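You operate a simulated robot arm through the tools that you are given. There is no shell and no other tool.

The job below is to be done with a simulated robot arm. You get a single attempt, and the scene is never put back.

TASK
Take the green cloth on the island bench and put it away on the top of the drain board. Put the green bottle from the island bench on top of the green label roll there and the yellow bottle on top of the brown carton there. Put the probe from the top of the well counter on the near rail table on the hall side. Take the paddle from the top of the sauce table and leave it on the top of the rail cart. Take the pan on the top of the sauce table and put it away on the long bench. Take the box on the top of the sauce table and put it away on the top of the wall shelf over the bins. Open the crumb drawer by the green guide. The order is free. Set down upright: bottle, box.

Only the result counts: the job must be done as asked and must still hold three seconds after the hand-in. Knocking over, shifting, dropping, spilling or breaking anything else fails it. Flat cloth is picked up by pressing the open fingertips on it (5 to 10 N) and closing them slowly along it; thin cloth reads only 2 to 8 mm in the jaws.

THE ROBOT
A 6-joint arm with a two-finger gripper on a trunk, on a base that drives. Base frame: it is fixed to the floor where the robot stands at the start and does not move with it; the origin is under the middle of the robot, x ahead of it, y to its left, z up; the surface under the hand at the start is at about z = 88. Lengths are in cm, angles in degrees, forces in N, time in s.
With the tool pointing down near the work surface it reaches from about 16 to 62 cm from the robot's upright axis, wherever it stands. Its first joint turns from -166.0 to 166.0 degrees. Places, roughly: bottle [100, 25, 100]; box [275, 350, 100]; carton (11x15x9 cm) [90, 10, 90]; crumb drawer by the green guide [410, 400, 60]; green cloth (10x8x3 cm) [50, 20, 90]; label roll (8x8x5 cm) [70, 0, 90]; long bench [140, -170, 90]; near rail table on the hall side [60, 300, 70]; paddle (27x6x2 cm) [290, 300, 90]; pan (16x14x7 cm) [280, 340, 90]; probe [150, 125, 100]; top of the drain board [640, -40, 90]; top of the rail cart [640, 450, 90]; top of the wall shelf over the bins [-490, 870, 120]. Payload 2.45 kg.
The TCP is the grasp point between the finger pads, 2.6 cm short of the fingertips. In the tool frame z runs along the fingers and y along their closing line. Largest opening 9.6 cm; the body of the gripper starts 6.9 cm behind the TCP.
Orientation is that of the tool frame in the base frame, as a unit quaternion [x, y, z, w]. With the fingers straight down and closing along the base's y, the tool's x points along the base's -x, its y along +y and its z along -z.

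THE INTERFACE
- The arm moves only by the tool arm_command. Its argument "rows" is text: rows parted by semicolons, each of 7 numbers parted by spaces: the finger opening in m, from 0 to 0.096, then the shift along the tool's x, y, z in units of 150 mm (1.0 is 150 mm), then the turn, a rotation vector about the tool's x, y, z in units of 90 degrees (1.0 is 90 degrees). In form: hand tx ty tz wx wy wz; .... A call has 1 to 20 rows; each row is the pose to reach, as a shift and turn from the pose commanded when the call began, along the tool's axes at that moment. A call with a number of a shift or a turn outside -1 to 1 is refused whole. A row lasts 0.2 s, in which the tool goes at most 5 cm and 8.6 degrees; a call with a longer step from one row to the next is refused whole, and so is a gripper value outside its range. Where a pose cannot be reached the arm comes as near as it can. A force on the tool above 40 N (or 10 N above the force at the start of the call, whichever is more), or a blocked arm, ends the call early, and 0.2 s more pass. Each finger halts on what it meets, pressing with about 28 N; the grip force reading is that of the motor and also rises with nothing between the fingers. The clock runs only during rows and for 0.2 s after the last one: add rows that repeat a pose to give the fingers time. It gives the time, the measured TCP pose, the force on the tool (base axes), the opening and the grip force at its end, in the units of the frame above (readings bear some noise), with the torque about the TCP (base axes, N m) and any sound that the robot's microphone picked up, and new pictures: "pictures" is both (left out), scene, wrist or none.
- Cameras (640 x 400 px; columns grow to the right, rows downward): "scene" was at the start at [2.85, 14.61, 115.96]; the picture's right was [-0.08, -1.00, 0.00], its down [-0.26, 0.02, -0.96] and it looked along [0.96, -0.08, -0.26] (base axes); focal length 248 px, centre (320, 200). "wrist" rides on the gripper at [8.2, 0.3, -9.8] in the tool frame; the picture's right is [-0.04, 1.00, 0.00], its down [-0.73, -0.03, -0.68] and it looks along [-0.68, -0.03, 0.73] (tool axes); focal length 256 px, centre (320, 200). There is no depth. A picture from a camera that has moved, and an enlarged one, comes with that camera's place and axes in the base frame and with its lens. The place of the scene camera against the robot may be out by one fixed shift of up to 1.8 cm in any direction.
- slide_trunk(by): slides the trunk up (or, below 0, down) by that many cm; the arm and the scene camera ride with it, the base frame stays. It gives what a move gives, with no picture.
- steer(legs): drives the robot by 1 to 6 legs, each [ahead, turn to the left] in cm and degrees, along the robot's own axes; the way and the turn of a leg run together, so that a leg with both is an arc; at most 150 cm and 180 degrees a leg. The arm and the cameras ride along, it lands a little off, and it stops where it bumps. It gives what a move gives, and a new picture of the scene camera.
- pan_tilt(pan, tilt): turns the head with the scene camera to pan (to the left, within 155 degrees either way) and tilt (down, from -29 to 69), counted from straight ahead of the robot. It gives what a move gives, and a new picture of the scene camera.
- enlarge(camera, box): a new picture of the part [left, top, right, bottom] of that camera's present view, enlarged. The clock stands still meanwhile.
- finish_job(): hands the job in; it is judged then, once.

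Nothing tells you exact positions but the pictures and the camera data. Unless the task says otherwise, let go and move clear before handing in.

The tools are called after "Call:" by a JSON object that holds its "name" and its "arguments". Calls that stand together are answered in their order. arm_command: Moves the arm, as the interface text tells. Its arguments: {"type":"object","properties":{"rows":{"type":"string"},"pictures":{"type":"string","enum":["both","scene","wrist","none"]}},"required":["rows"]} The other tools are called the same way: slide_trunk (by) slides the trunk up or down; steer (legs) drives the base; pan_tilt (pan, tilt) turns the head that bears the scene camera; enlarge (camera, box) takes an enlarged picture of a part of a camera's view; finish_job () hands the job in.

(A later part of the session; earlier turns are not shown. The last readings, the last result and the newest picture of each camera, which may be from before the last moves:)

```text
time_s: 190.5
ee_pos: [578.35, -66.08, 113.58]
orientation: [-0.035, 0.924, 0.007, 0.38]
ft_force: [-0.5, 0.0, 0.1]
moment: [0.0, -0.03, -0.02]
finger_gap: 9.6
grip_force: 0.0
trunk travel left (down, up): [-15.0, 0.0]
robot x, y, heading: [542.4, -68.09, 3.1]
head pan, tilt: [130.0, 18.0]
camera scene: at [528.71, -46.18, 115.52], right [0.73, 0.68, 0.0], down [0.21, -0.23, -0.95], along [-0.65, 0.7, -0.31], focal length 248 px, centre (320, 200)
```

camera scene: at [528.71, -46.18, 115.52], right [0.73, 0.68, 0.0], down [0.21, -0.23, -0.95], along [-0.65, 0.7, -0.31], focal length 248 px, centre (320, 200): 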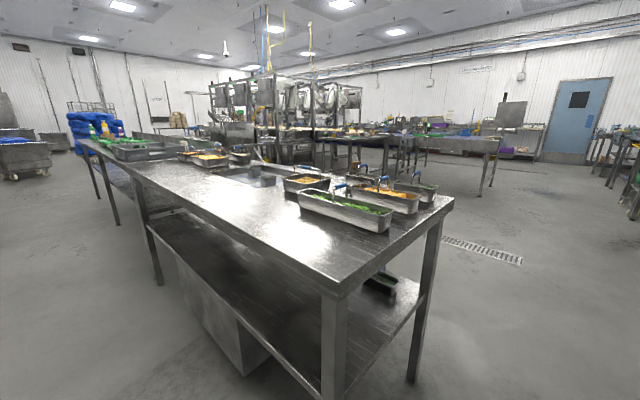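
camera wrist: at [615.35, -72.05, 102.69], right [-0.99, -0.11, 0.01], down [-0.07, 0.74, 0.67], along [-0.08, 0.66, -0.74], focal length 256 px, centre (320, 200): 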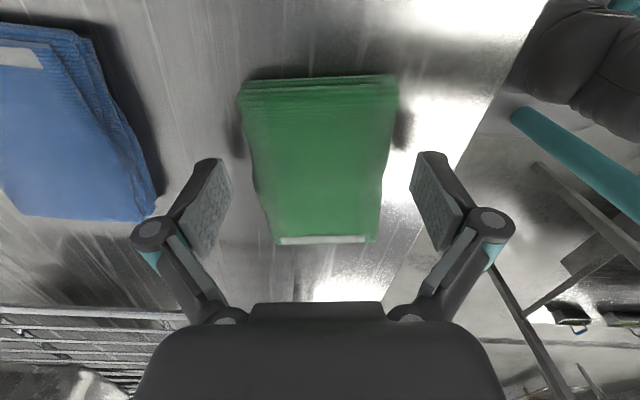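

The way north between the table's end (x about 505) and the sinks (x about 610) is clear. I will drive up that lane and look around for the sauce table and rail cart.

Call:
{"name": "steer", "arguments": {"legs": [[15, 0], [0, 87], [150, 0], [70, 0]]}}

Call:
{"name": "pan_tilt", "arguments": {"pan": 40, "tilt": 15}}

Call:
{"name": "pan_tilt", "arguments": {"pan": 0, "tilt": 15}}

```text
time_s: 205.8
ee_pos: [565.2, 184.9, 113.5]
orientation: [-0.647, 0.66, 0.261, 0.278]
ft_force: [0.4, -0.6, -0.1]
moment: [-0.03, -0.03, 0.0]
finger_gap: 9.58
grip_force: 0.0
trunk travel left (down, up): [-15.0, 0.0]
robot x, y, heading: [563.23, 148.78, 87.7]
head pan, tilt: [130.0, 18.0]
camera scene: at [539.85, 137.48, 115.52], right [-0.61, 0.79, 0.0], down [0.24, 0.19, -0.95], along [-0.75, -0.58, -0.31], focal length 248 px, centre (320, 200)
```

scene: 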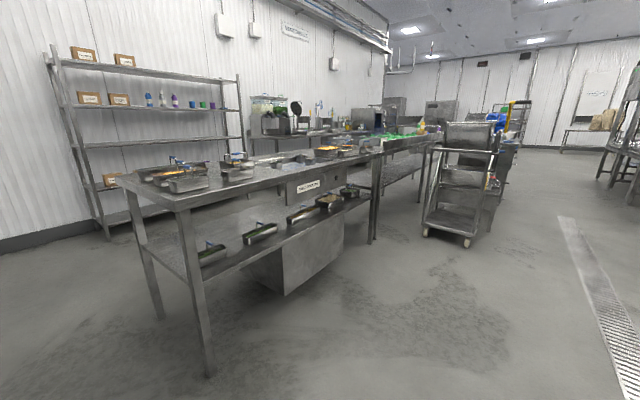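

```text
time_s: 207.5
ee_pos: [565.24, 184.94, 113.53]
orientation: [-0.648, 0.661, 0.26, 0.277]
ft_force: [-0.1, 0.5, -0.5]
moment: [-0.03, 0.0, 0.01]
finger_gap: 9.61
grip_force: 0.1
trunk travel left (down, up): [-15.0, 0.0]
robot x, y, heading: [563.62, 148.77, 87.7]
head pan, tilt: [40.0, 15.0]
camera scene: at [541.55, 150.57, 116.01], right [0.79, 0.61, 0.0], down [0.16, -0.2, -0.97], along [-0.59, 0.77, -0.26], focal length 248 px, centre (320, 200)
```

scene: 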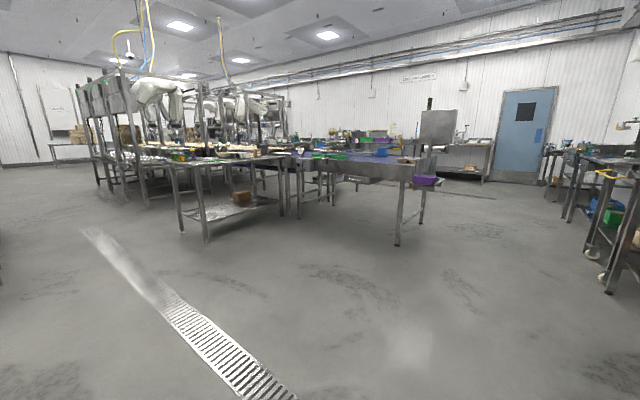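

```text
time_s: 208.5
ee_pos: [565.19, 184.94, 113.66]
orientation: [-0.648, 0.66, 0.26, 0.277]
ft_force: [0.0, -0.1, -0.8]
moment: [-0.03, 0.01, 0.01]
finger_gap: 9.58
grip_force: 0.1
trunk travel left (down, up): [-15.0, 0.0]
robot x, y, heading: [563.51, 148.87, 87.4]
head pan, tilt: [0.0, 15.0]
camera scene: at [547.64, 152.5, 116.01], right [1.0, -0.04, 0.0], down [-0.01, -0.26, -0.97], along [0.04, 0.97, -0.26], focal length 248 px, centre (320, 200)
```

scene: 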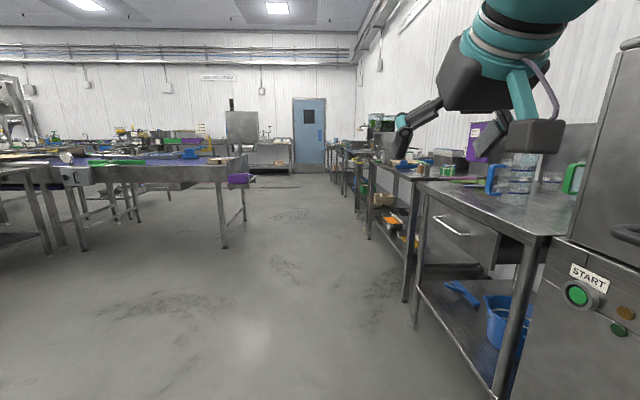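

The table with legs ahead-left should be the sauce table, with a blue-topped table beside it. I will zoom in there.

Call:
{"name": "pan_tilt", "arguments": {"pan": 45, "tilt": 8}}

Call:
{"name": "enlarge", "arguments": {"camera": "scene", "box": [160, 120, 400, 270]}}

Call:
{"name": "enlarge", "arguments": {"camera": "scene", "box": [300, 110, 540, 260]}}

```text
time_s: 209.7
ee_pos: [565.11, 184.9, 113.55]
orientation: [-0.648, 0.661, 0.26, 0.277]
ft_force: [0.5, 0.3, 0.4]
moment: [-0.03, -0.05, -0.03]
finger_gap: 9.61
grip_force: 0.1
trunk travel left (down, up): [-15.0, 0.0]
robot x, y, heading: [563.99, 149.24, 87.5]
head pan, tilt: [45.0, 8.0]
camera scene: at [540.99, 149.99, 117.14], right [0.74, 0.68, 0.0], down [0.09, -0.1, -0.99], along [-0.67, 0.73, -0.14], focal length 248 px, centre (320, 200)
```

scene: 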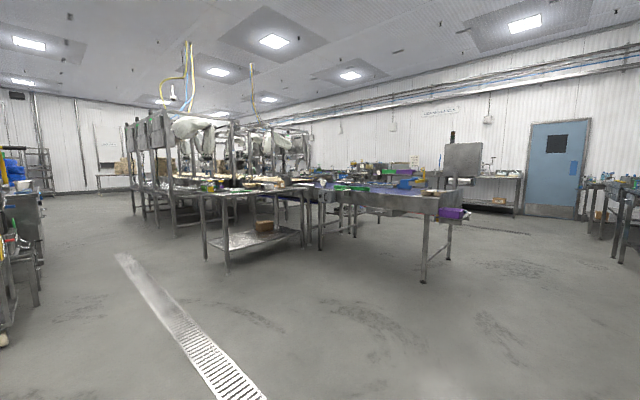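

```text
2.67 times, centred on (280, 195) of scene
camera zoom: at [540.99, 149.99, 117.14], right [0.74, 0.68, 0.0], down [0.09, -0.1, -0.99], along [-0.67, 0.73, -0.14], focal length 661 px, centre (427, 213)
```

zoom: 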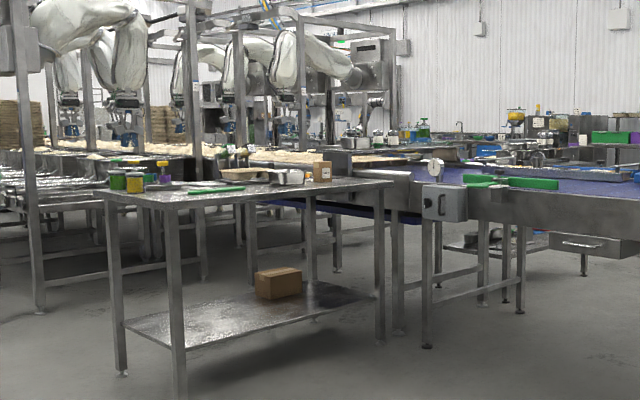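

```text
2.67 times, centred on (420, 185) of scene
camera zoom: at [540.99, 149.99, 117.14], right [0.74, 0.68, 0.0], down [0.09, -0.1, -0.99], along [-0.67, 0.73, -0.14], focal length 661 px, centre (53, 240)
```

zoom: 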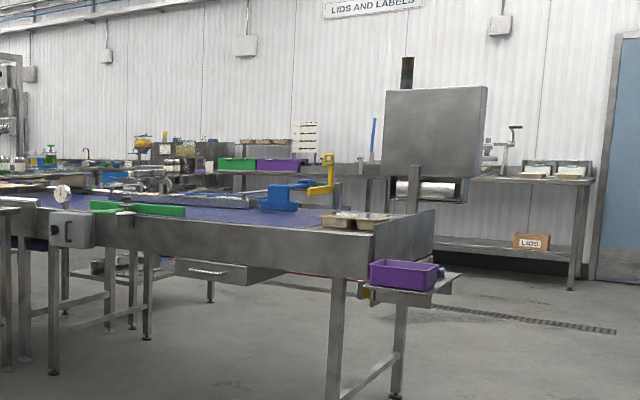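

I can make out the sauce table with jars, a tan paddle, a pan and a brown box, and beyond it the conveyor with a green guide and a drawer below it. I will drive diagonally across the open floor toward them.

Call:
{"name": "steer", "arguments": {"legs": [[0, 47], [150, 0], [60, 0]]}}

Call:
{"name": "pan_tilt", "arguments": {"pan": 30, "tilt": 15}}

```text
time_s: 222.2
ee_pos: [391.49, 323.49, 113.5]
orientation: [0.857, -0.349, -0.348, -0.151]
ft_force: [-0.7, 0.2, -0.4]
moment: [-0.01, -0.02, -0.04]
finger_gap: 9.61
grip_force: 0.0
trunk travel left (down, up): [-15.0, 0.0]
robot x, y, heading: [416.98, 298.11, 134.2]
head pan, tilt: [45.0, 8.0]
camera scene: at [399.94, 282.16, 117.14], right [0.01, 1.0, 0.0], down [0.14, 0.0, -0.99], along [-0.99, 0.01, -0.14], focal length 248 px, centre (320, 200)
```

scene: 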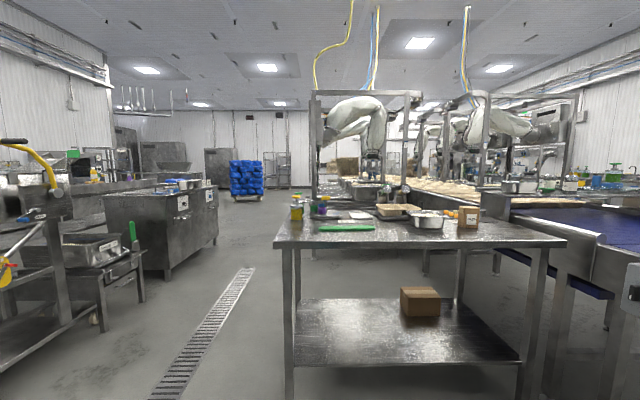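

```text
time_s: 223.0
ee_pos: [391.61, 323.48, 113.55]
orientation: [0.856, -0.349, -0.349, -0.151]
ft_force: [-0.1, 0.1, 0.3]
moment: [0.0, -0.01, 0.01]
finger_gap: 9.61
grip_force: 0.1
trunk travel left (down, up): [-15.0, 0.0]
robot x, y, heading: [416.67, 297.78, 134.4]
head pan, tilt: [30.0, 15.0]
camera scene: at [400.21, 284.56, 116.01], right [0.27, 0.96, 0.0], down [0.25, -0.07, -0.97], along [-0.93, 0.26, -0.26], focal length 248 px, centre (320, 200)
```

scene: 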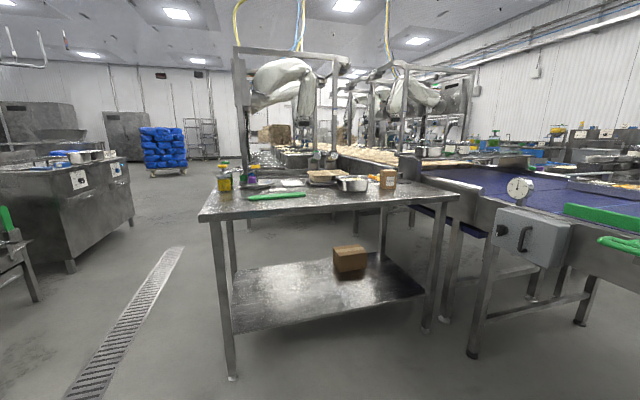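

Call:
{"name": "enlarge", "arguments": {"camera": "scene", "box": [190, 150, 430, 240]}}

Call:
{"name": "enlarge", "arguments": {"camera": "scene", "box": [200, 160, 320, 225]}}

Call:
{"name": "enlarge", "arguments": {"camera": "scene", "box": [300, 150, 420, 215]}}

```text
2.67 times, centred on (310, 195) of scene
camera zoom: at [400.21, 284.56, 116.01], right [0.27, 0.96, 0.0], down [0.25, -0.07, -0.97], along [-0.93, 0.26, -0.26], focal length 661 px, centre (347, 213)
```

zoom: 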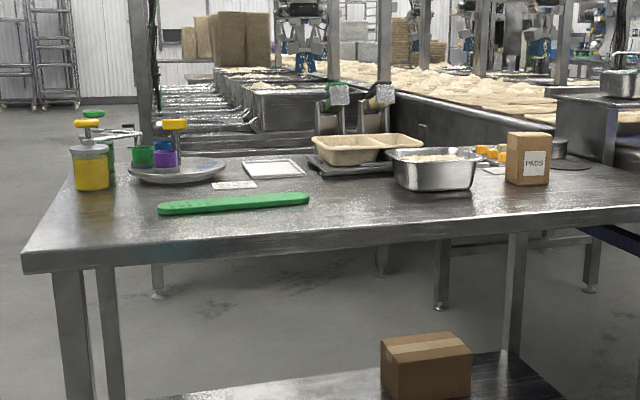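

```text
5.33 times, centred on (260, 192) of scene
camera zoom: at [400.21, 284.56, 116.01], right [0.27, 0.96, 0.0], down [0.25, -0.07, -0.97], along [-0.93, 0.26, -0.26], focal length 1323 px, centre (640, 240)
```

zoom: 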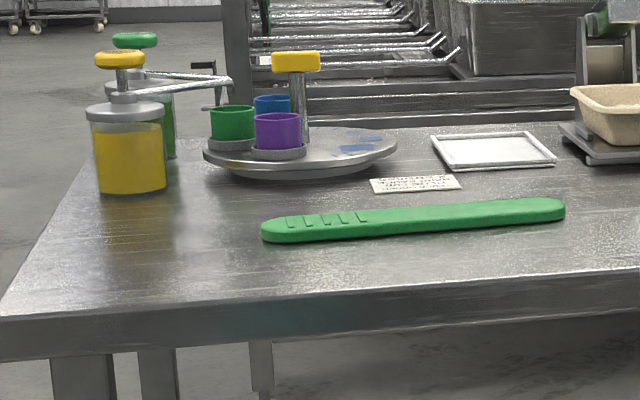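

```text
5.33 times, centred on (360, 182) of scene
camera zoom: at [400.21, 284.56, 116.01], right [0.27, 0.96, 0.0], down [0.25, -0.07, -0.97], along [-0.93, 0.26, -0.26], focal length 1323 px, centre (107, 293)
```

zoom: 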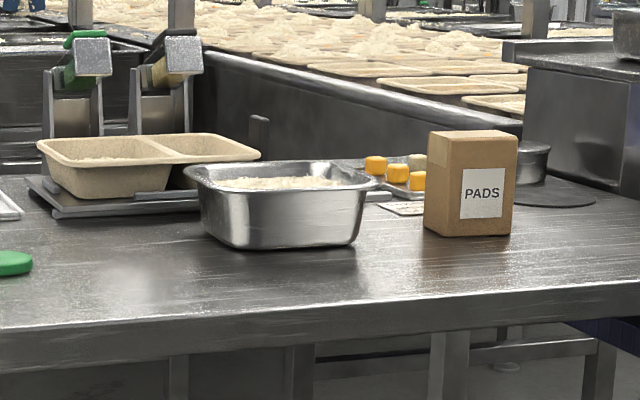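

The sauce table holds a green paddle, a steel pan of rice and the PADS box; its top seems to be near z = 84.5. Before going in, I will look toward the rail cart and the conveyor drawer.

Call:
{"name": "pan_tilt", "arguments": {"pan": -100, "tilt": 12}}

Call:
{"name": "enlarge", "arguments": {"camera": "scene", "box": [220, 130, 460, 280]}}

Call:
{"name": "pan_tilt", "arguments": {"pan": -25, "tilt": 15}}

```text
time_s: 225.1
ee_pos: [391.57, 323.53, 113.52]
orientation: [0.856, -0.349, -0.35, -0.151]
ft_force: [0.0, -0.5, -0.3]
moment: [-0.01, -0.02, 0.0]
finger_gap: 9.6
grip_force: 0.0
trunk travel left (down, up): [-15.0, 0.0]
robot x, y, heading: [416.64, 297.85, 134.2]
head pan, tilt: [-100.0, 12.0]
camera scene: at [416.9, 287.29, 116.5], right [0.56, -0.83, 0.0], down [-0.17, -0.12, -0.98], along [0.81, 0.55, -0.21], focal length 248 px, centre (320, 200)
```

scene: 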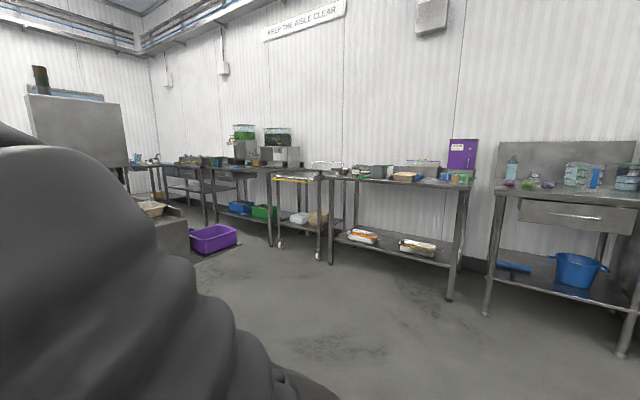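

```text
2.67 times, centred on (340, 205) of scene
camera zoom: at [416.9, 287.29, 116.5], right [0.56, -0.83, 0.0], down [-0.17, -0.12, -0.98], along [0.81, 0.55, -0.21], focal length 661 px, centre (267, 187)
```

zoom: 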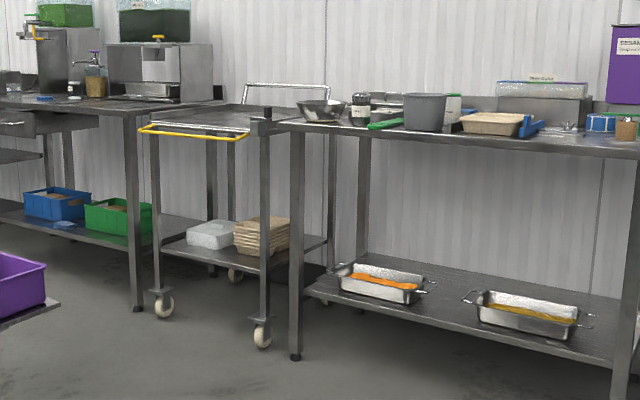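

```text
time_s: 226.5
ee_pos: [391.57, 323.46, 113.52]
orientation: [0.856, -0.349, -0.349, -0.151]
ft_force: [-0.3, 0.6, 0.3]
moment: [0.03, 0.01, 0.0]
finger_gap: 9.59
grip_force: 0.0
trunk travel left (down, up): [-15.0, 0.0]
robot x, y, heading: [416.84, 297.89, 134.2]
head pan, tilt: [-25.0, 15.0]
camera scene: at [406.12, 290.86, 116.01], right [0.94, 0.33, 0.0], down [0.09, -0.24, -0.97], along [-0.32, 0.91, -0.26], focal length 248 px, centre (320, 200)
```

scene: 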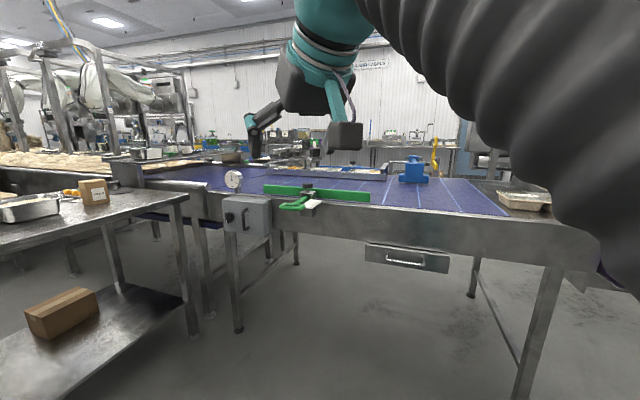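

The rail cart is the wheeled cart with the yellow handle, and its top looks free. The crumb drawer's bar handle is at about (409, 387.5, 65), close by, so I will open that first and turn to face it.

Call:
{"name": "steer", "arguments": {"legs": [[0, -44], [14, 0]]}}

Call:
{"name": "pan_tilt", "arguments": {"pan": 0, "tilt": 20}}

Call:
{"name": "enlarge", "arguments": {"camera": "scene", "box": [280, 180, 460, 300]}}

```text
time_s: 229.9
ee_pos: [417.48, 347.52, 113.52]
orientation: [0.656, -0.652, -0.264, -0.273]
ft_force: [0.4, -0.3, -0.5]
moment: [0.0, -0.02, -0.03]
finger_gap: 9.61
grip_force: 0.1
trunk travel left (down, up): [-15.0, 0.0]
robot x, y, heading: [417.22, 311.51, 89.1]
head pan, tilt: [-25.0, 15.0]
camera scene: at [404.73, 313.75, 116.01], right [0.9, -0.44, 0.0], down [-0.11, -0.23, -0.97], along [0.42, 0.87, -0.26], focal length 248 px, centre (320, 200)
```

scene: 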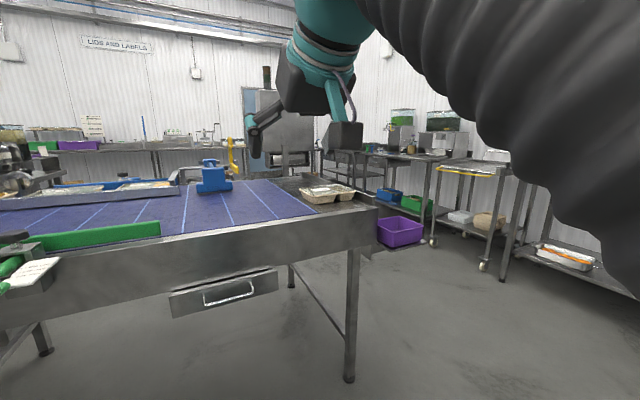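

```text
time_s: 230.8
ee_pos: [417.33, 347.62, 113.54]
orientation: [0.656, -0.652, -0.264, -0.273]
ft_force: [0.0, -0.9, -0.5]
moment: [-0.04, 0.02, 0.05]
finger_gap: 9.58
grip_force: 0.0
trunk travel left (down, up): [-15.0, 0.0]
robot x, y, heading: [417.27, 311.64, 89.0]
head pan, tilt: [0.0, 20.0]
camera scene: at [400.8, 314.66, 115.19], right [1.0, -0.02, 0.0], down [-0.01, -0.34, -0.94], along [0.02, 0.94, -0.34], focal length 248 px, centre (320, 200)
```

scene: 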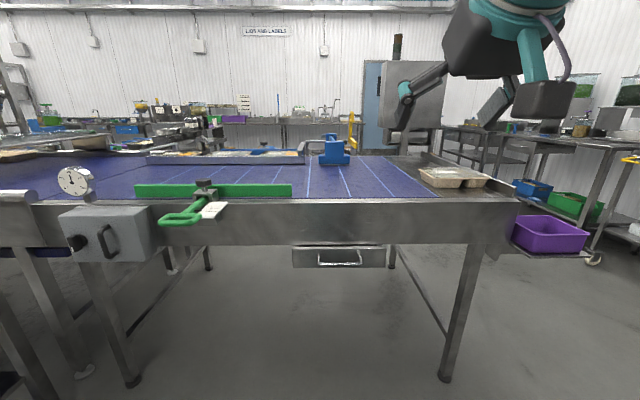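

```text
3.33 times, centred on (370, 240) of scene
camera zoom: at [400.8, 314.66, 115.19], right [1.0, -0.02, 0.0], down [-0.01, -0.34, -0.94], along [0.02, 0.94, -0.34], focal length 827 px, centre (153, 67)
```

zoom: 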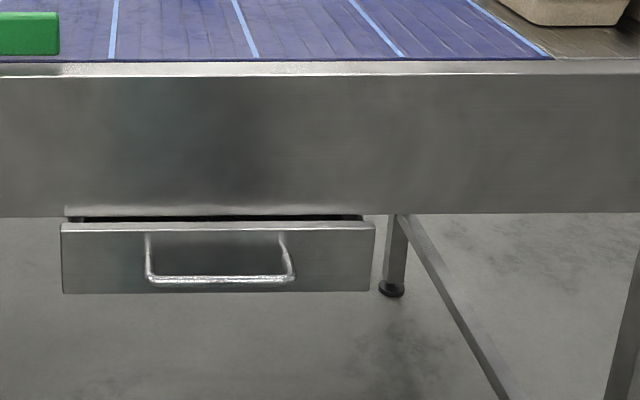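

The drawer's bar handle is at about (408.7, 384, 66), standing about 3.5 cm off the drawer face. I will lower the trunk and drive forward into reach, then turn the hand level with the fingers closing vertically.

Call:
{"name": "slide_trunk", "arguments": {"by": -15}}

Call:
{"name": "steer", "arguments": {"legs": [[18, 0]]}}

```text
time_s: 232.6
ee_pos: [417.4, 347.41, 98.44]
orientation: [0.656, -0.652, -0.264, -0.274]
ft_force: [-0.6, -0.4, 0.4]
moment: [0.01, 0.01, 0.02]
finger_gap: 9.6
grip_force: 0.1
trunk travel left (down, up): [0.0, 15.0]
robot x, y, heading: [417.22, 311.71, 89.0]
head pan, tilt: [0.0, 20.0]
```

```text
time_s: 234.1
ee_pos: [417.63, 365.42, 98.6]
orientation: [0.657, -0.65, -0.266, -0.273]
ft_force: [-0.4, -0.4, 0.2]
moment: [-0.06, 0.01, 0.02]
finger_gap: 9.61
grip_force: 0.0
trunk travel left (down, up): [0.0, 15.0]
robot x, y, heading: [417.34, 329.42, 89.2]
head pan, tilt: [0.0, 20.0]
camera scene: at [401.05, 332.53, 100.19], right [1.0, -0.01, 0.0], down [0.0, -0.34, -0.94], along [0.01, 0.94, -0.34], focal length 248 px, centre (320, 200)
```

scene: 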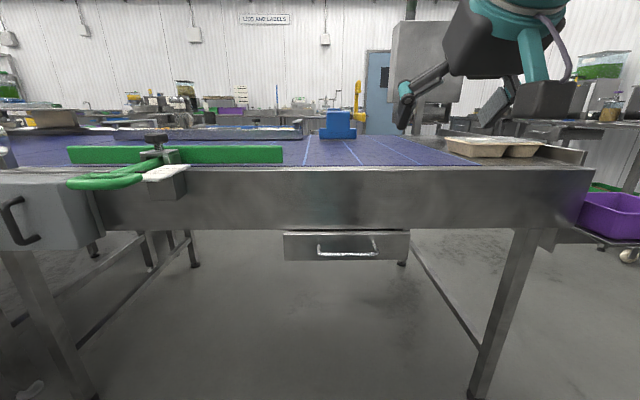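

I will now pitch the hand level and lower it in front of the conveyor side.

Call:
{"name": "arm_command", "arguments": {"rows": "0.096 0.109 0.046 0.11 0 -0.085 0; 0.096 0.218 0.093 0.22 0 -0.17 0; 0.096 0.327 0.14 0.33 0 -0.255 0; 0.096 0.436 0.186 0.44 0 -0.34 0; 0.096 0.545 0.232 0.55 0 -0.425 0; 0.096 0.654 0.279 0.66 0 -0.5 0; 0.096 0.654 0.279 0.66 0 -0.5 0", "pictures": "both"}}

```text
time_s: 235.7
ee_pos: [413.56, 365.55, 84.6]
orientation: [0.508, -0.495, -0.497, -0.5]
ft_force: [-0.1, -0.1, 0.0]
moment: [-0.02, -0.03, 0.0]
finger_gap: 9.64
grip_force: 0.0
trunk travel left (down, up): [0.0, 15.0]
robot x, y, heading: [417.18, 329.86, 89.0]
head pan, tilt: [0.0, 20.0]
camera scene: at [401.06, 332.52, 100.19], right [1.0, -0.01, 0.0], down [0.0, -0.34, -0.94], along [0.01, 0.94, -0.34], focal length 248 px, centre (320, 200)
camera wrist: at [413.4, 355.65, 76.35], right [-1.0, -0.01, 0.03], down [0.02, -0.68, 0.74], along [0.01, 0.74, 0.68], focal length 256 px, centre (320, 200)
```

scene: 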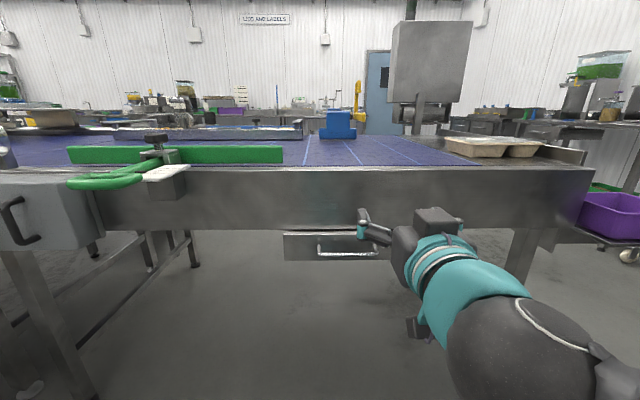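
wrist: 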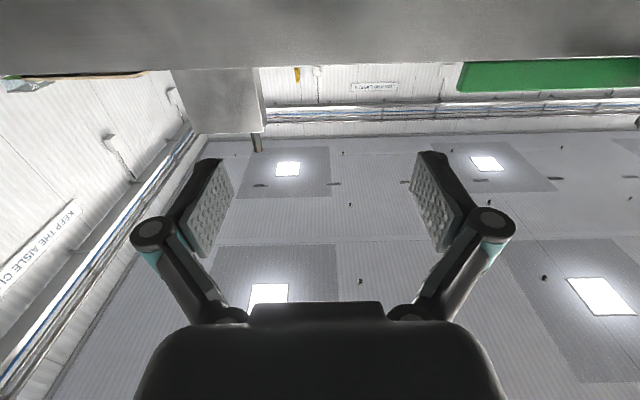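

The hand is level. I will roll it so the fingers close vertically and lower it toward the handle's height.

Call:
{"name": "arm_command", "arguments": {"rows": "0.096 0.07 0.02 0 0 0 -0.09; 0.096 0.14 0.05 0 0 0 -0.18; 0.096 0.21 0.07 0 0 0 -0.27; 0.096 0.28 0.1 0 0 0 -0.36; 0.096 0.35 0.12 0 0 0 -0.45; 0.096 0.42 0.15 0 0 0 -0.54; 0.096 0.49 0.17 0 0 0 -0.63; 0.096 0.56 0.2 0 0 0 -0.72; 0.096 0.63 0.22 0 0 0 -0.81; 0.096 0.7 0.25 0 0 0 -0.9; 0.096 0.8 0.3 0 0 0 -0.99; 0.096 0.8 0.3 0 0 0 -1.0; 0.096 0.8 0.3 0 0 0 -1.0", "pictures": "both"}}

```text
time_s: 238.5
ee_pos: [408.58, 365.95, 74.62]
orientation: [0.71, 0.007, 0.004, -0.705]
ft_force: [-0.2, 0.3, 0.2]
moment: [0.03, -0.02, 0.01]
finger_gap: 9.58
grip_force: 0.2
out of reach, approached as far as the arm can: row 9, 10, 11, 12, 13
trunk travel left (down, up): [0.0, 15.0]
robot x, y, heading: [417.48, 329.42, 89.3]
head pan, tilt: [0.0, 20.0]
camera scene: at [401.06, 332.52, 100.19], right [1.0, -0.01, 0.0], down [0.0, -0.34, -0.94], along [0.01, 0.94, -0.34], focal length 248 px, centre (320, 200)
camera wrist: at [416.9, 356.17, 74.44], right [-0.02, -0.01, -1.0], down [-0.73, -0.68, 0.02], along [-0.68, 0.73, 0.01], focal length 256 px, centre (320, 200)
```

scene: 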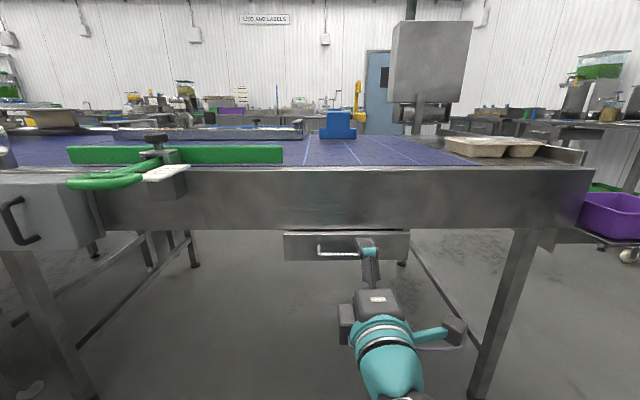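
wrist: 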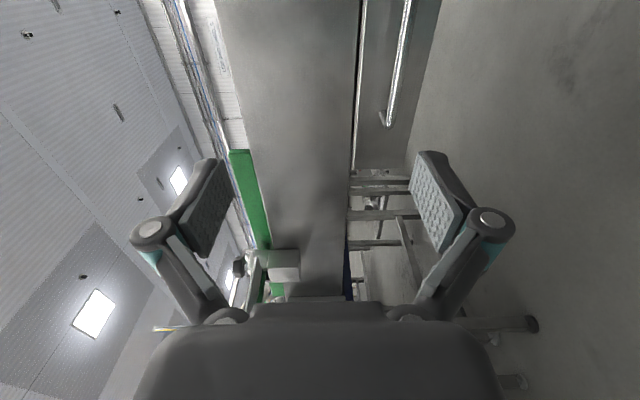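

The handle bar shows at the upper right of the wrist view, lower than the hand. I will move forward and down toward it.

Call:
{"name": "arm_command", "arguments": {"rows": "0.096 0 0.08 0.15 0 0 0; 0.096 0 0.2 0.3 0 0 0; 0.096 0 0.35 0.42 0 0 0; 0.096 0 0.53 0.53 0 0 0; 0.096 0 0.53 0.53 0 0 0", "pictures": "both"}}

```text
time_s: 239.7
ee_pos: [407.75, 375.72, 69.19]
orientation: [0.71, 0.006, 0.003, -0.704]
ft_force: [-0.4, 0.4, 0.4]
moment: [0.01, 0.0, -0.01]
finger_gap: 9.59
grip_force: 0.1
out of reach, approached as far as the arm can: row 1, 2, 3, 4, 5
trunk travel left (down, up): [0.0, 15.0]
robot x, y, heading: [416.71, 329.07, 88.9]
head pan, tilt: [0.0, 20.0]
camera scene: at [401.05, 332.52, 100.19], right [1.0, -0.01, 0.0], down [0.0, -0.34, -0.94], along [0.01, 0.94, -0.34], focal length 248 px, centre (320, 200)
camera wrist: at [415.89, 365.93, 69.01], right [-0.03, -0.01, -1.0], down [-0.73, -0.68, 0.02], along [-0.68, 0.73, 0.01], focal length 256 px, centre (320, 200)
```

scene: 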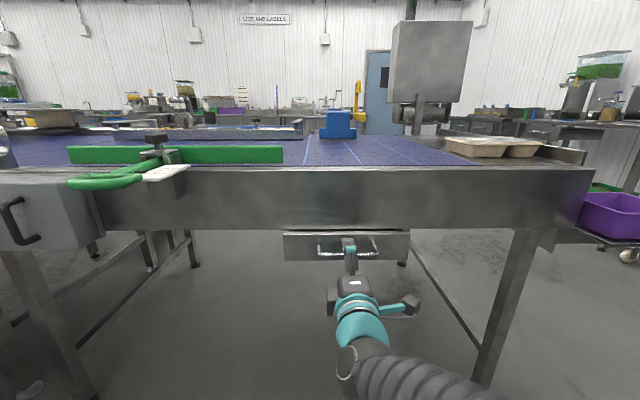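
wrist: 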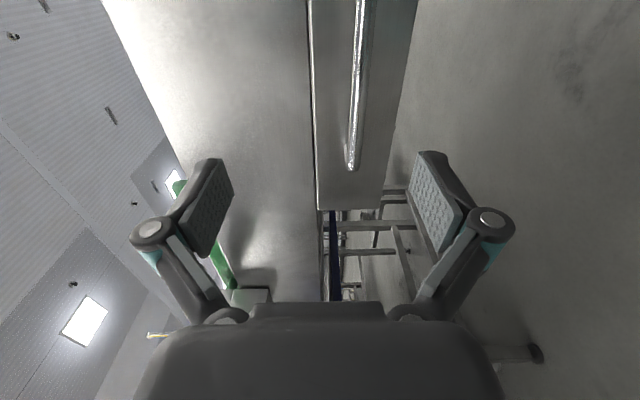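

The bar is at z = 66.2, within the open fingers' span. I will keep going forward and down until it lies between the pads.

Call:
{"name": "arm_command", "arguments": {"rows": "0.096 0.02 0.05 0.12 0 0 0; 0.096 0.04 0.1 0.25 0 0 0; 0.096 0.06 0.15 0.37 0 0 0; 0.096 0.06 0.187 0.47 0 0 0; 0.096 0.06 0.187 0.5 0 0 0; 0.096 0.06 0.187 0.5 0 0 0", "pictures": "both"}}

```text
time_s: 241.1
ee_pos: [408.76, 383.47, 66.48]
orientation: [0.709, 0.006, 0.003, -0.705]
ft_force: [0.3, -0.1, -0.9]
moment: [0.0, 0.01, -0.02]
finger_gap: 9.61
grip_force: 0.1
trunk travel left (down, up): [0.0, 15.0]
robot x, y, heading: [416.98, 329.5, 89.1]
head pan, tilt: [0.0, 20.0]
camera scene: at [401.05, 332.53, 100.19], right [1.0, -0.01, 0.0], down [0.0, -0.34, -0.94], along [0.01, 0.94, -0.34], focal length 248 px, centre (320, 200)
camera wrist: at [416.89, 373.62, 66.15], right [-0.03, -0.01, -1.0], down [-0.73, -0.68, 0.02], along [-0.68, 0.73, 0.01], focal length 256 px, centre (320, 200)
```

scene: 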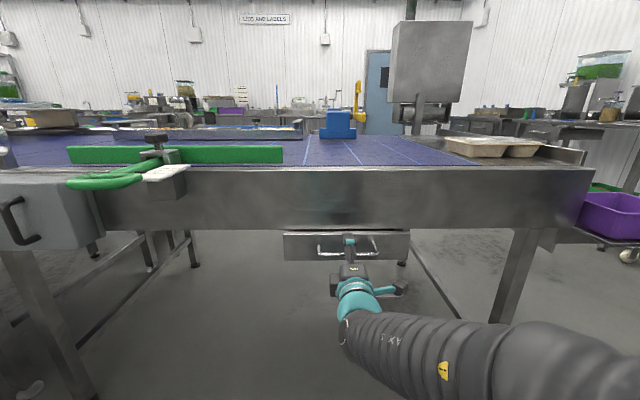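
wrist: 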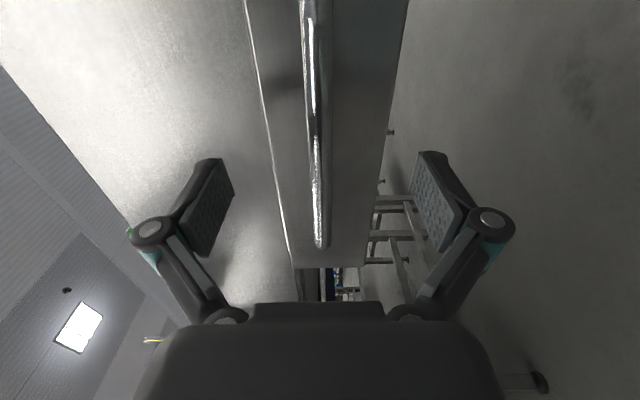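

The bar lies between the finger pads. I will close on it.

Call:
{"name": "arm_command", "arguments": {"rows": "0.08 0 0 0 0 0 0; 0.06 0 0 0 0 0 0; 0.04 0 0 0 0 0 0; 0.02 0 0 0 0 0 0; 0.0 0 0 0 0 0 0; 0.0 0 0 0 0 0 0; 0.0 0 0 0 0 0 0", "pictures": "both"}}

```text
time_s: 242.7
ee_pos: [408.76, 383.47, 66.38]
orientation: [0.709, 0.006, 0.003, -0.705]
ft_force: [0.2, -2.5, -5.4]
moment: [-0.04, 0.92, -0.13]
finger_gap: 1.09
grip_force: 37.9
trunk travel left (down, up): [0.0, 15.0]
robot x, y, heading: [417.43, 329.18, 89.1]
head pan, tilt: [0.0, 20.0]
camera scene: at [401.05, 332.54, 100.19], right [1.0, -0.01, 0.0], down [0.0, -0.34, -0.94], along [0.01, 0.94, -0.34], focal length 248 px, centre (320, 200)
camera wrist: at [416.89, 373.61, 66.11], right [-0.03, -0.01, -1.0], down [-0.73, -0.68, 0.02], along [-0.68, 0.73, 0.01], focal length 256 px, centre (320, 200)
```

scene: 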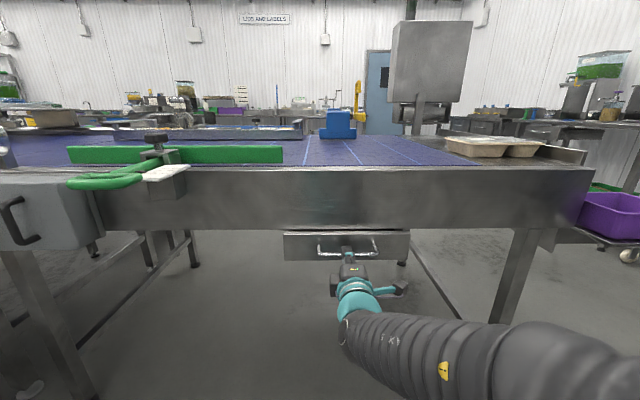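
wrist: 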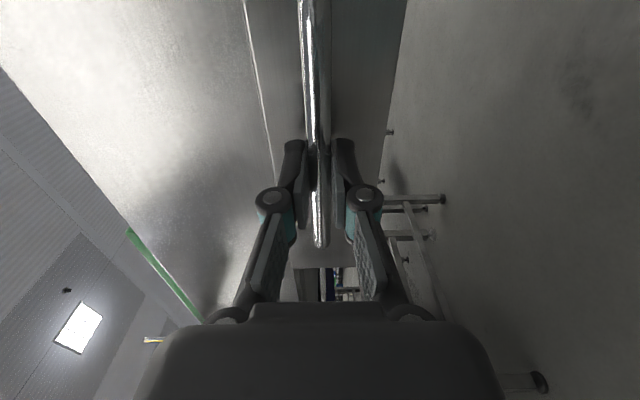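

The bar is gripped at 1.1 cm. The arm can't pull straight back this low, so I will pull the drawer open by driving backward slowly.

Call:
{"name": "steer", "arguments": {"legs": [[-8, 0]]}}

```text
time_s: 243.7
ee_pos: [408.67, 375.25, 66.32]
orientation: [0.71, 0.005, 0.004, -0.705]
ft_force: [27.0, 0.4, -10.3]
moment: [-0.14, 0.71, -0.83]
finger_gap: 1.11
grip_force: 38.2
trunk travel left (down, up): [0.0, 15.0]
robot x, y, heading: [417.29, 320.82, 89.2]
head pan, tilt: [0.0, 20.0]
camera scene: at [401.06, 324.47, 100.2], right [1.0, -0.01, 0.0], down [-0.01, -0.34, -0.94], along [0.01, 0.94, -0.34], focal length 248 px, centre (320, 200)
```

scene: 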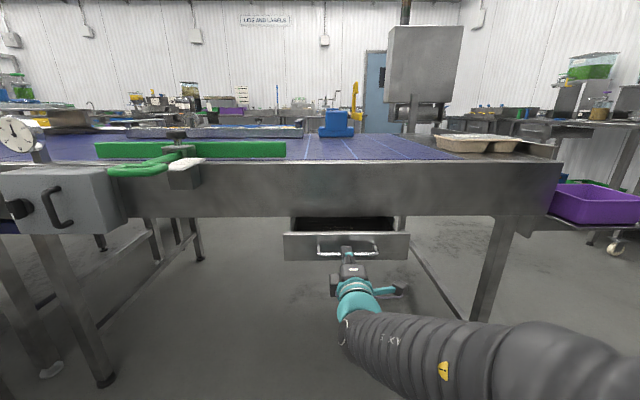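

The drawer came out 8 cm, with some sideways force on the handle. I will ease the hand sideways a little and continue.

Call:
{"name": "arm_command", "arguments": {"rows": "0.0 0.01 -0.005 0 0 0 0; 0.0 0.015 -0.005 0 0 0 0; 0.0 0.015 -0.005 0 0 0 0", "pictures": "none"}}

Call:
{"name": "steer", "arguments": {"legs": [[-8, 0]]}}

```text
time_s: 244.5
ee_pos: [408.7, 375.36, 66.47]
orientation: [0.71, 0.007, 0.003, -0.704]
ft_force: [-18.8, -0.8, -8.2]
moment: [-0.03, 0.93, 0.71]
finger_gap: 1.13
grip_force: 38.6
trunk travel left (down, up): [0.0, 15.0]
robot x, y, heading: [416.68, 321.19, 89.3]
head pan, tilt: [0.0, 20.0]
```

```text
time_s: 245.6
ee_pos: [408.74, 367.26, 66.4]
orientation: [0.71, 0.006, 0.004, -0.704]
ft_force: [-22.2, -0.3, -13.4]
moment: [-0.17, 0.84, 0.34]
finger_gap: 1.12
grip_force: 38.5
trunk travel left (down, up): [0.0, 15.0]
robot x, y, heading: [416.96, 313.14, 89.0]
head pan, tilt: [0.0, 20.0]
camera scene: at [400.74, 316.43, 100.17], right [1.0, -0.02, 0.0], down [0.0, -0.34, -0.94], along [0.01, 0.94, -0.34], focal length 248 px, centre (320, 200)
```

scene: 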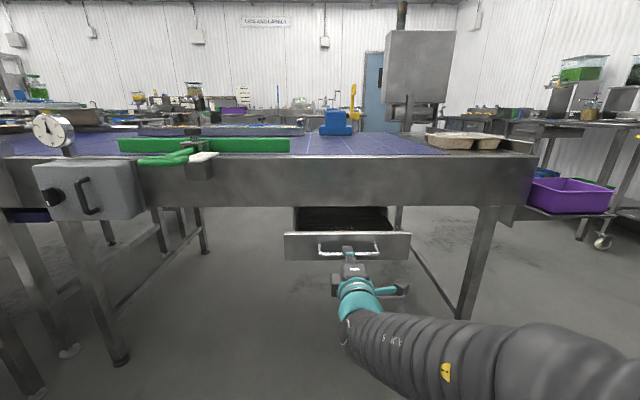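

It is open 16 cm and moves freely. I will pull further in small steps and watch the force.

Call:
{"name": "steer", "arguments": {"legs": [[-5, 0]]}}

```text
time_s: 246.5
ee_pos: [408.77, 362.15, 66.36]
orientation: [0.71, 0.005, 0.003, -0.704]
ft_force: [-1.5, 0.1, -5.6]
moment: [-0.05, 0.81, 0.13]
finger_gap: 1.12
grip_force: 38.2
trunk travel left (down, up): [0.0, 15.0]
robot x, y, heading: [416.86, 308.21, 88.9]
head pan, tilt: [0.0, 20.0]
camera scene: at [400.75, 311.37, 100.19], right [1.0, -0.02, 0.0], down [-0.01, -0.34, -0.94], along [0.01, 0.94, -0.34], focal length 248 px, centre (320, 200)
```

scene: 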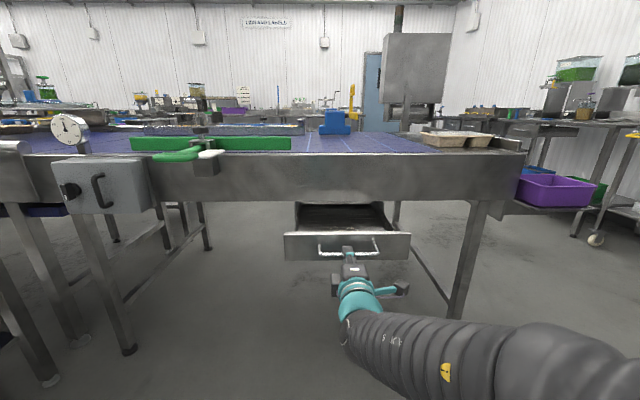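

It is open 21 cm. I will try a little more to find its stop.

Call:
{"name": "steer", "arguments": {"legs": [[-4, 0]]}}

Call:
{"name": "steer", "arguments": {"legs": [[-3, 0]]}}

```text
time_s: 247.4
ee_pos: [408.6, 358.22, 66.31]
orientation: [0.711, 0.005, 0.005, -0.704]
ft_force: [4.4, 0.7, -2.2]
moment: [0.0, 0.74, -0.13]
finger_gap: 1.09
grip_force: 38.0
trunk travel left (down, up): [0.0, 15.0]
robot x, y, heading: [416.65, 304.38, 88.8]
head pan, tilt: [0.0, 20.0]
camera scene: at [400.71, 307.35, 100.19], right [1.0, -0.02, 0.0], down [-0.01, -0.34, -0.94], along [0.02, 0.94, -0.34], focal length 248 px, centre (320, 200)
```

scene: 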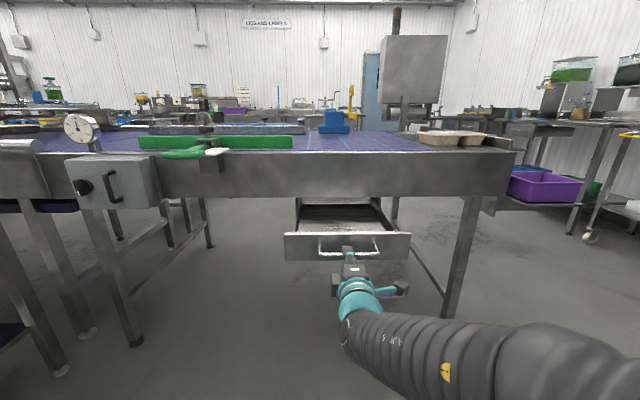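

```text
time_s: 248.2
ee_pos: [408.69, 355.24, 66.37]
orientation: [0.71, 0.005, 0.004, -0.704]
ft_force: [2.3, 0.7, -0.1]
moment: [0.0, 0.75, -0.08]
finger_gap: 1.11
grip_force: 38.8
trunk travel left (down, up): [0.0, 15.0]
robot x, y, heading: [417.06, 300.99, 89.0]
head pan, tilt: [0.0, 20.0]
camera scene: at [400.66, 304.35, 100.19], right [1.0, -0.02, 0.0], down [-0.01, -0.34, -0.94], along [0.02, 0.94, -0.34], focal length 248 px, centre (320, 200)
```

scene: 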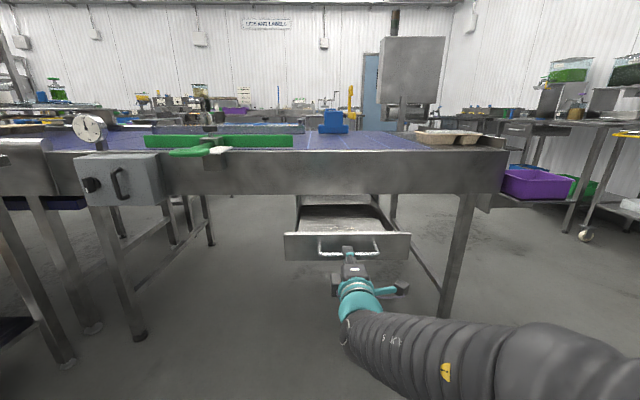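

It is open 28 cm. I will try 3 cm more.

Call:
{"name": "steer", "arguments": {"legs": [[-3, 0]]}}

Call:
{"name": "enlarge", "arguments": {"camera": "scene", "box": [260, 170, 440, 280]}}

```text
time_s: 249.1
ee_pos: [408.6, 352.15, 66.4]
orientation: [0.71, 0.003, 0.004, -0.704]
ft_force: [3.9, 20.2, 2.7]
moment: [0.0, 0.69, -0.37]
finger_gap: 1.13
grip_force: 38.8
trunk travel left (down, up): [0.0, 15.0]
robot x, y, heading: [417.21, 298.41, 88.9]
head pan, tilt: [0.0, 20.0]
camera scene: at [400.61, 301.38, 100.2], right [1.0, -0.02, 0.0], down [-0.01, -0.34, -0.94], along [0.02, 0.94, -0.34], focal length 248 px, centre (320, 200)
```

scene: 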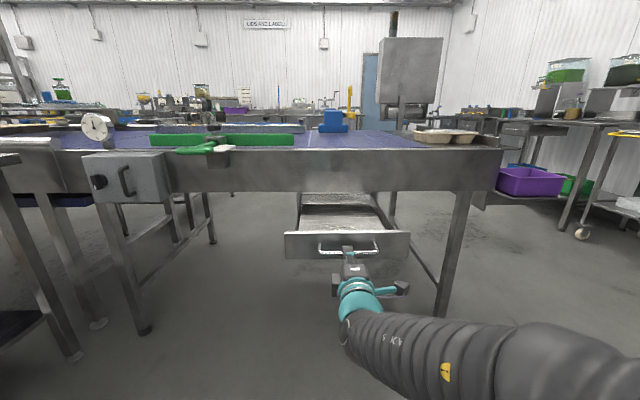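

```text
3.56 times, centred on (350, 225) of scene
camera zoom: at [400.61, 301.38, 100.2], right [1.0, -0.02, 0.0], down [-0.01, -0.34, -0.94], along [0.02, 0.94, -0.34], focal length 882 px, centre (213, 111)
```

zoom: 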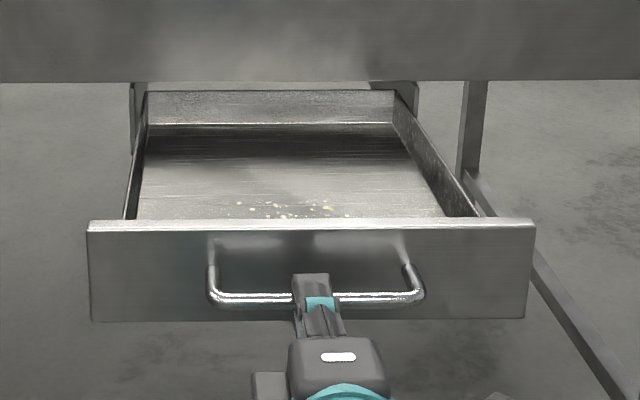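

The drawer has reached its stop at about 31 cm. I will open the fingers and back straight away.

Call:
{"name": "arm_command", "arguments": {"rows": "0.01 0 0 0.005 0 0 0; 0.02 0 0 0.005 0 0 0; 0.04 0 0 0.005 0 0 0; 0.05 0 0 0.005 0 0 0; 0.05 0 0 0.005 0 0 0", "pictures": "wrist"}}

```text
time_s: 250.3
ee_pos: [408.75, 352.25, 66.41]
orientation: [0.709, 0.003, 0.004, -0.705]
ft_force: [0.0, -0.2, 0.0]
moment: [0.0, 0.02, 0.02]
finger_gap: 5.02
grip_force: 0.0
trunk travel left (down, up): [0.0, 15.0]
robot x, y, heading: [417.25, 298.12, 88.8]
head pan, tilt: [0.0, 20.0]
camera wrist: at [416.84, 342.41, 66.13], right [-0.03, -0.01, -1.0], down [-0.73, -0.68, 0.03], along [-0.68, 0.74, 0.01], focal length 256 px, centre (320, 200)
```

wrist: 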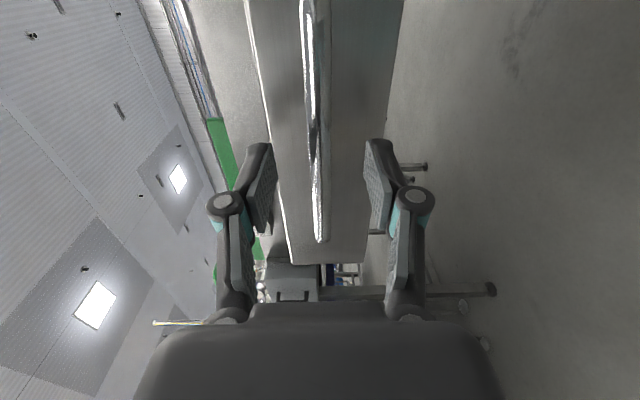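

Fingers are clear of the bar. I will back away by driving.

Call:
{"name": "steer", "arguments": {"legs": [[-16, 0]]}}

```text
time_s: 251.7
ee_pos: [408.62, 336.39, 66.4]
orientation: [0.709, 0.002, 0.007, -0.705]
ft_force: [-0.6, -0.2, 0.3]
moment: [0.0, 0.0, -0.01]
finger_gap: 5.0
grip_force: 0.0
trunk travel left (down, up): [0.0, 15.0]
robot x, y, heading: [416.56, 282.42, 88.7]
head pan, tilt: [0.0, 20.0]
camera scene: at [400.31, 285.51, 100.19], right [1.0, -0.02, 0.0], down [-0.01, -0.34, -0.94], along [0.02, 0.94, -0.34], focal length 248 px, centre (320, 200)
```

scene: 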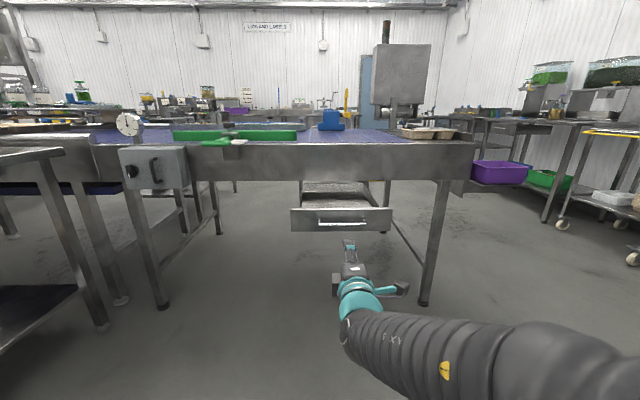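

The crumb drawer stays open. I will raise the hand and turn it back to its carrying posture, then raise the trunk.

Call:
{"name": "arm_command", "arguments": {"rows": "0.05 0 -0.1 0 0 0 0.09; 0.05 0 -0.2 0 0 0 0.18; 0.05 0 -0.3 0 0 0 0.27; 0.05 0 -0.4 0 0 0 0.36; 0.05 0 -0.5 0 0 0 0.45; 0.05 0 -0.6 0 0 0 0.54; 0.05 0 -0.7 0 0 0 0.63; 0.05 0 -0.8 0 0 0 0.72; 0.05 0 -0.9 0 0 0 0.81; 0.05 0 -1.0 0 0 0 0.9; 0.05 0 -1.0 0 0 0 0.99; 0.05 0 -1.0 0 0 0 0.99", "pictures": "none"}}

Call:
{"name": "arm_command", "arguments": {"rows": "0.096 -0.1 0 -0.1 0 0.085 0; 0.096 -0.2 0 -0.25 0 0.17 0; 0.096 -0.4 0 -0.4 0 0.255 0; 0.096 -0.6 0 -0.6 0 0.34 0; 0.096 -0.8 0 -0.8 0 0.425 0; 0.096 -0.95 0 -0.95 0 0.49 0; 0.096 -0.95 0 -0.95 0 0.49 0", "pictures": "none"}}

Call:
{"name": "slide_trunk", "arguments": {"by": 15}}

```text
time_s: 254.3
ee_pos: [408.46, 336.58, 81.44]
orientation: [0.506, -0.497, -0.491, -0.506]
ft_force: [-0.5, 0.2, -0.4]
moment: [0.02, 0.04, 0.02]
finger_gap: 4.98
grip_force: 0.1
trunk travel left (down, up): [0.0, 15.0]
robot x, y, heading: [416.58, 282.51, 88.9]
head pan, tilt: [0.0, 20.0]
```

```text
time_s: 255.9
ee_pos: [407.98, 322.41, 95.56]
orientation: [0.655, -0.649, -0.264, -0.282]
ft_force: [0.1, 0.0, 0.5]
moment: [0.05, 0.02, 0.02]
finger_gap: 9.62
grip_force: 0.0
trunk travel left (down, up): [0.0, 15.0]
robot x, y, heading: [416.5, 282.31, 88.7]
head pan, tilt: [0.0, 20.0]
```

```text
time_s: 257.6
ee_pos: [407.92, 322.36, 110.57]
orientation: [0.654, -0.65, -0.264, -0.283]
ft_force: [-0.6, -0.2, -0.3]
moment: [0.01, 0.01, 0.0]
finger_gap: 9.61
grip_force: 0.0
trunk travel left (down, up): [-15.0, 0.0]
robot x, y, heading: [416.44, 282.22, 88.7]
head pan, tilt: [0.0, 20.0]
```

Next is the sauce table: I will drive to stand facing its east side beside the paddle.

Call:
{"name": "steer", "arguments": {"legs": [[0, 77], [80, 0], [0, 14]]}}

Call:
{"name": "pan_tilt", "arguments": {"pan": 0, "tilt": 22}}

```text
time_s: 266.1
ee_pos: [297.98, 292.33, 110.51]
orientation: [0.922, 0.015, -0.386, -0.009]
ft_force: [0.6, 0.4, 0.4]
moment: [0.02, -0.01, -0.03]
finger_gap: 9.58
grip_force: 0.2
trunk travel left (down, up): [-15.0, 0.0]
robot x, y, heading: [337.88, 301.93, -179.7]
head pan, tilt: [0.0, 20.0]
camera scene: at [334.12, 285.62, 115.19], right [-0.01, 1.0, 0.0], down [0.34, 0.0, -0.94], along [-0.94, 0.0, -0.34], focal length 248 px, centre (320, 200)
```

scene: 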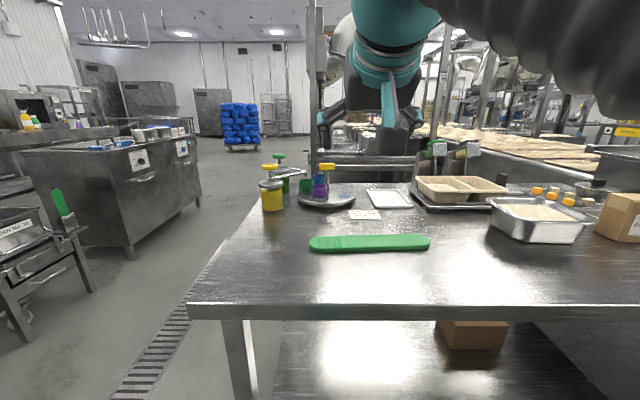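

```text
time_s: 266.7
ee_pos: [297.85, 292.32, 110.54]
orientation: [0.922, 0.016, -0.386, -0.008]
ft_force: [0.6, -0.1, -0.2]
moment: [0.03, 0.01, -0.03]
finger_gap: 9.6
grip_force: 0.0
trunk travel left (down, up): [-15.0, 0.0]
robot x, y, heading: [337.56, 301.71, -179.7]
head pan, tilt: [0.0, 22.0]
camera scene: at [334.15, 285.62, 114.87], right [-0.01, 1.0, 0.0], down [0.37, 0.0, -0.93], along [-0.93, 0.0, -0.37], focal length 248 px, centre (320, 200)
```

scene: 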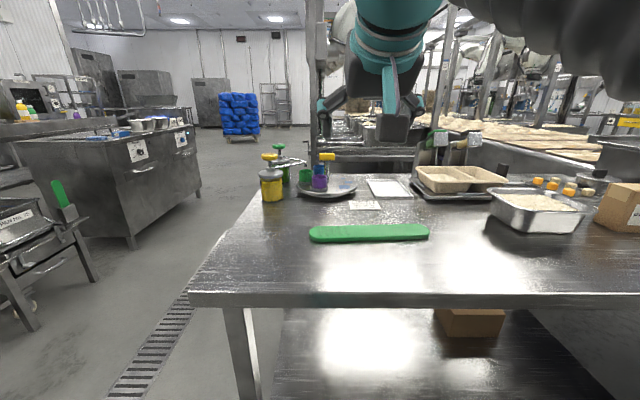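

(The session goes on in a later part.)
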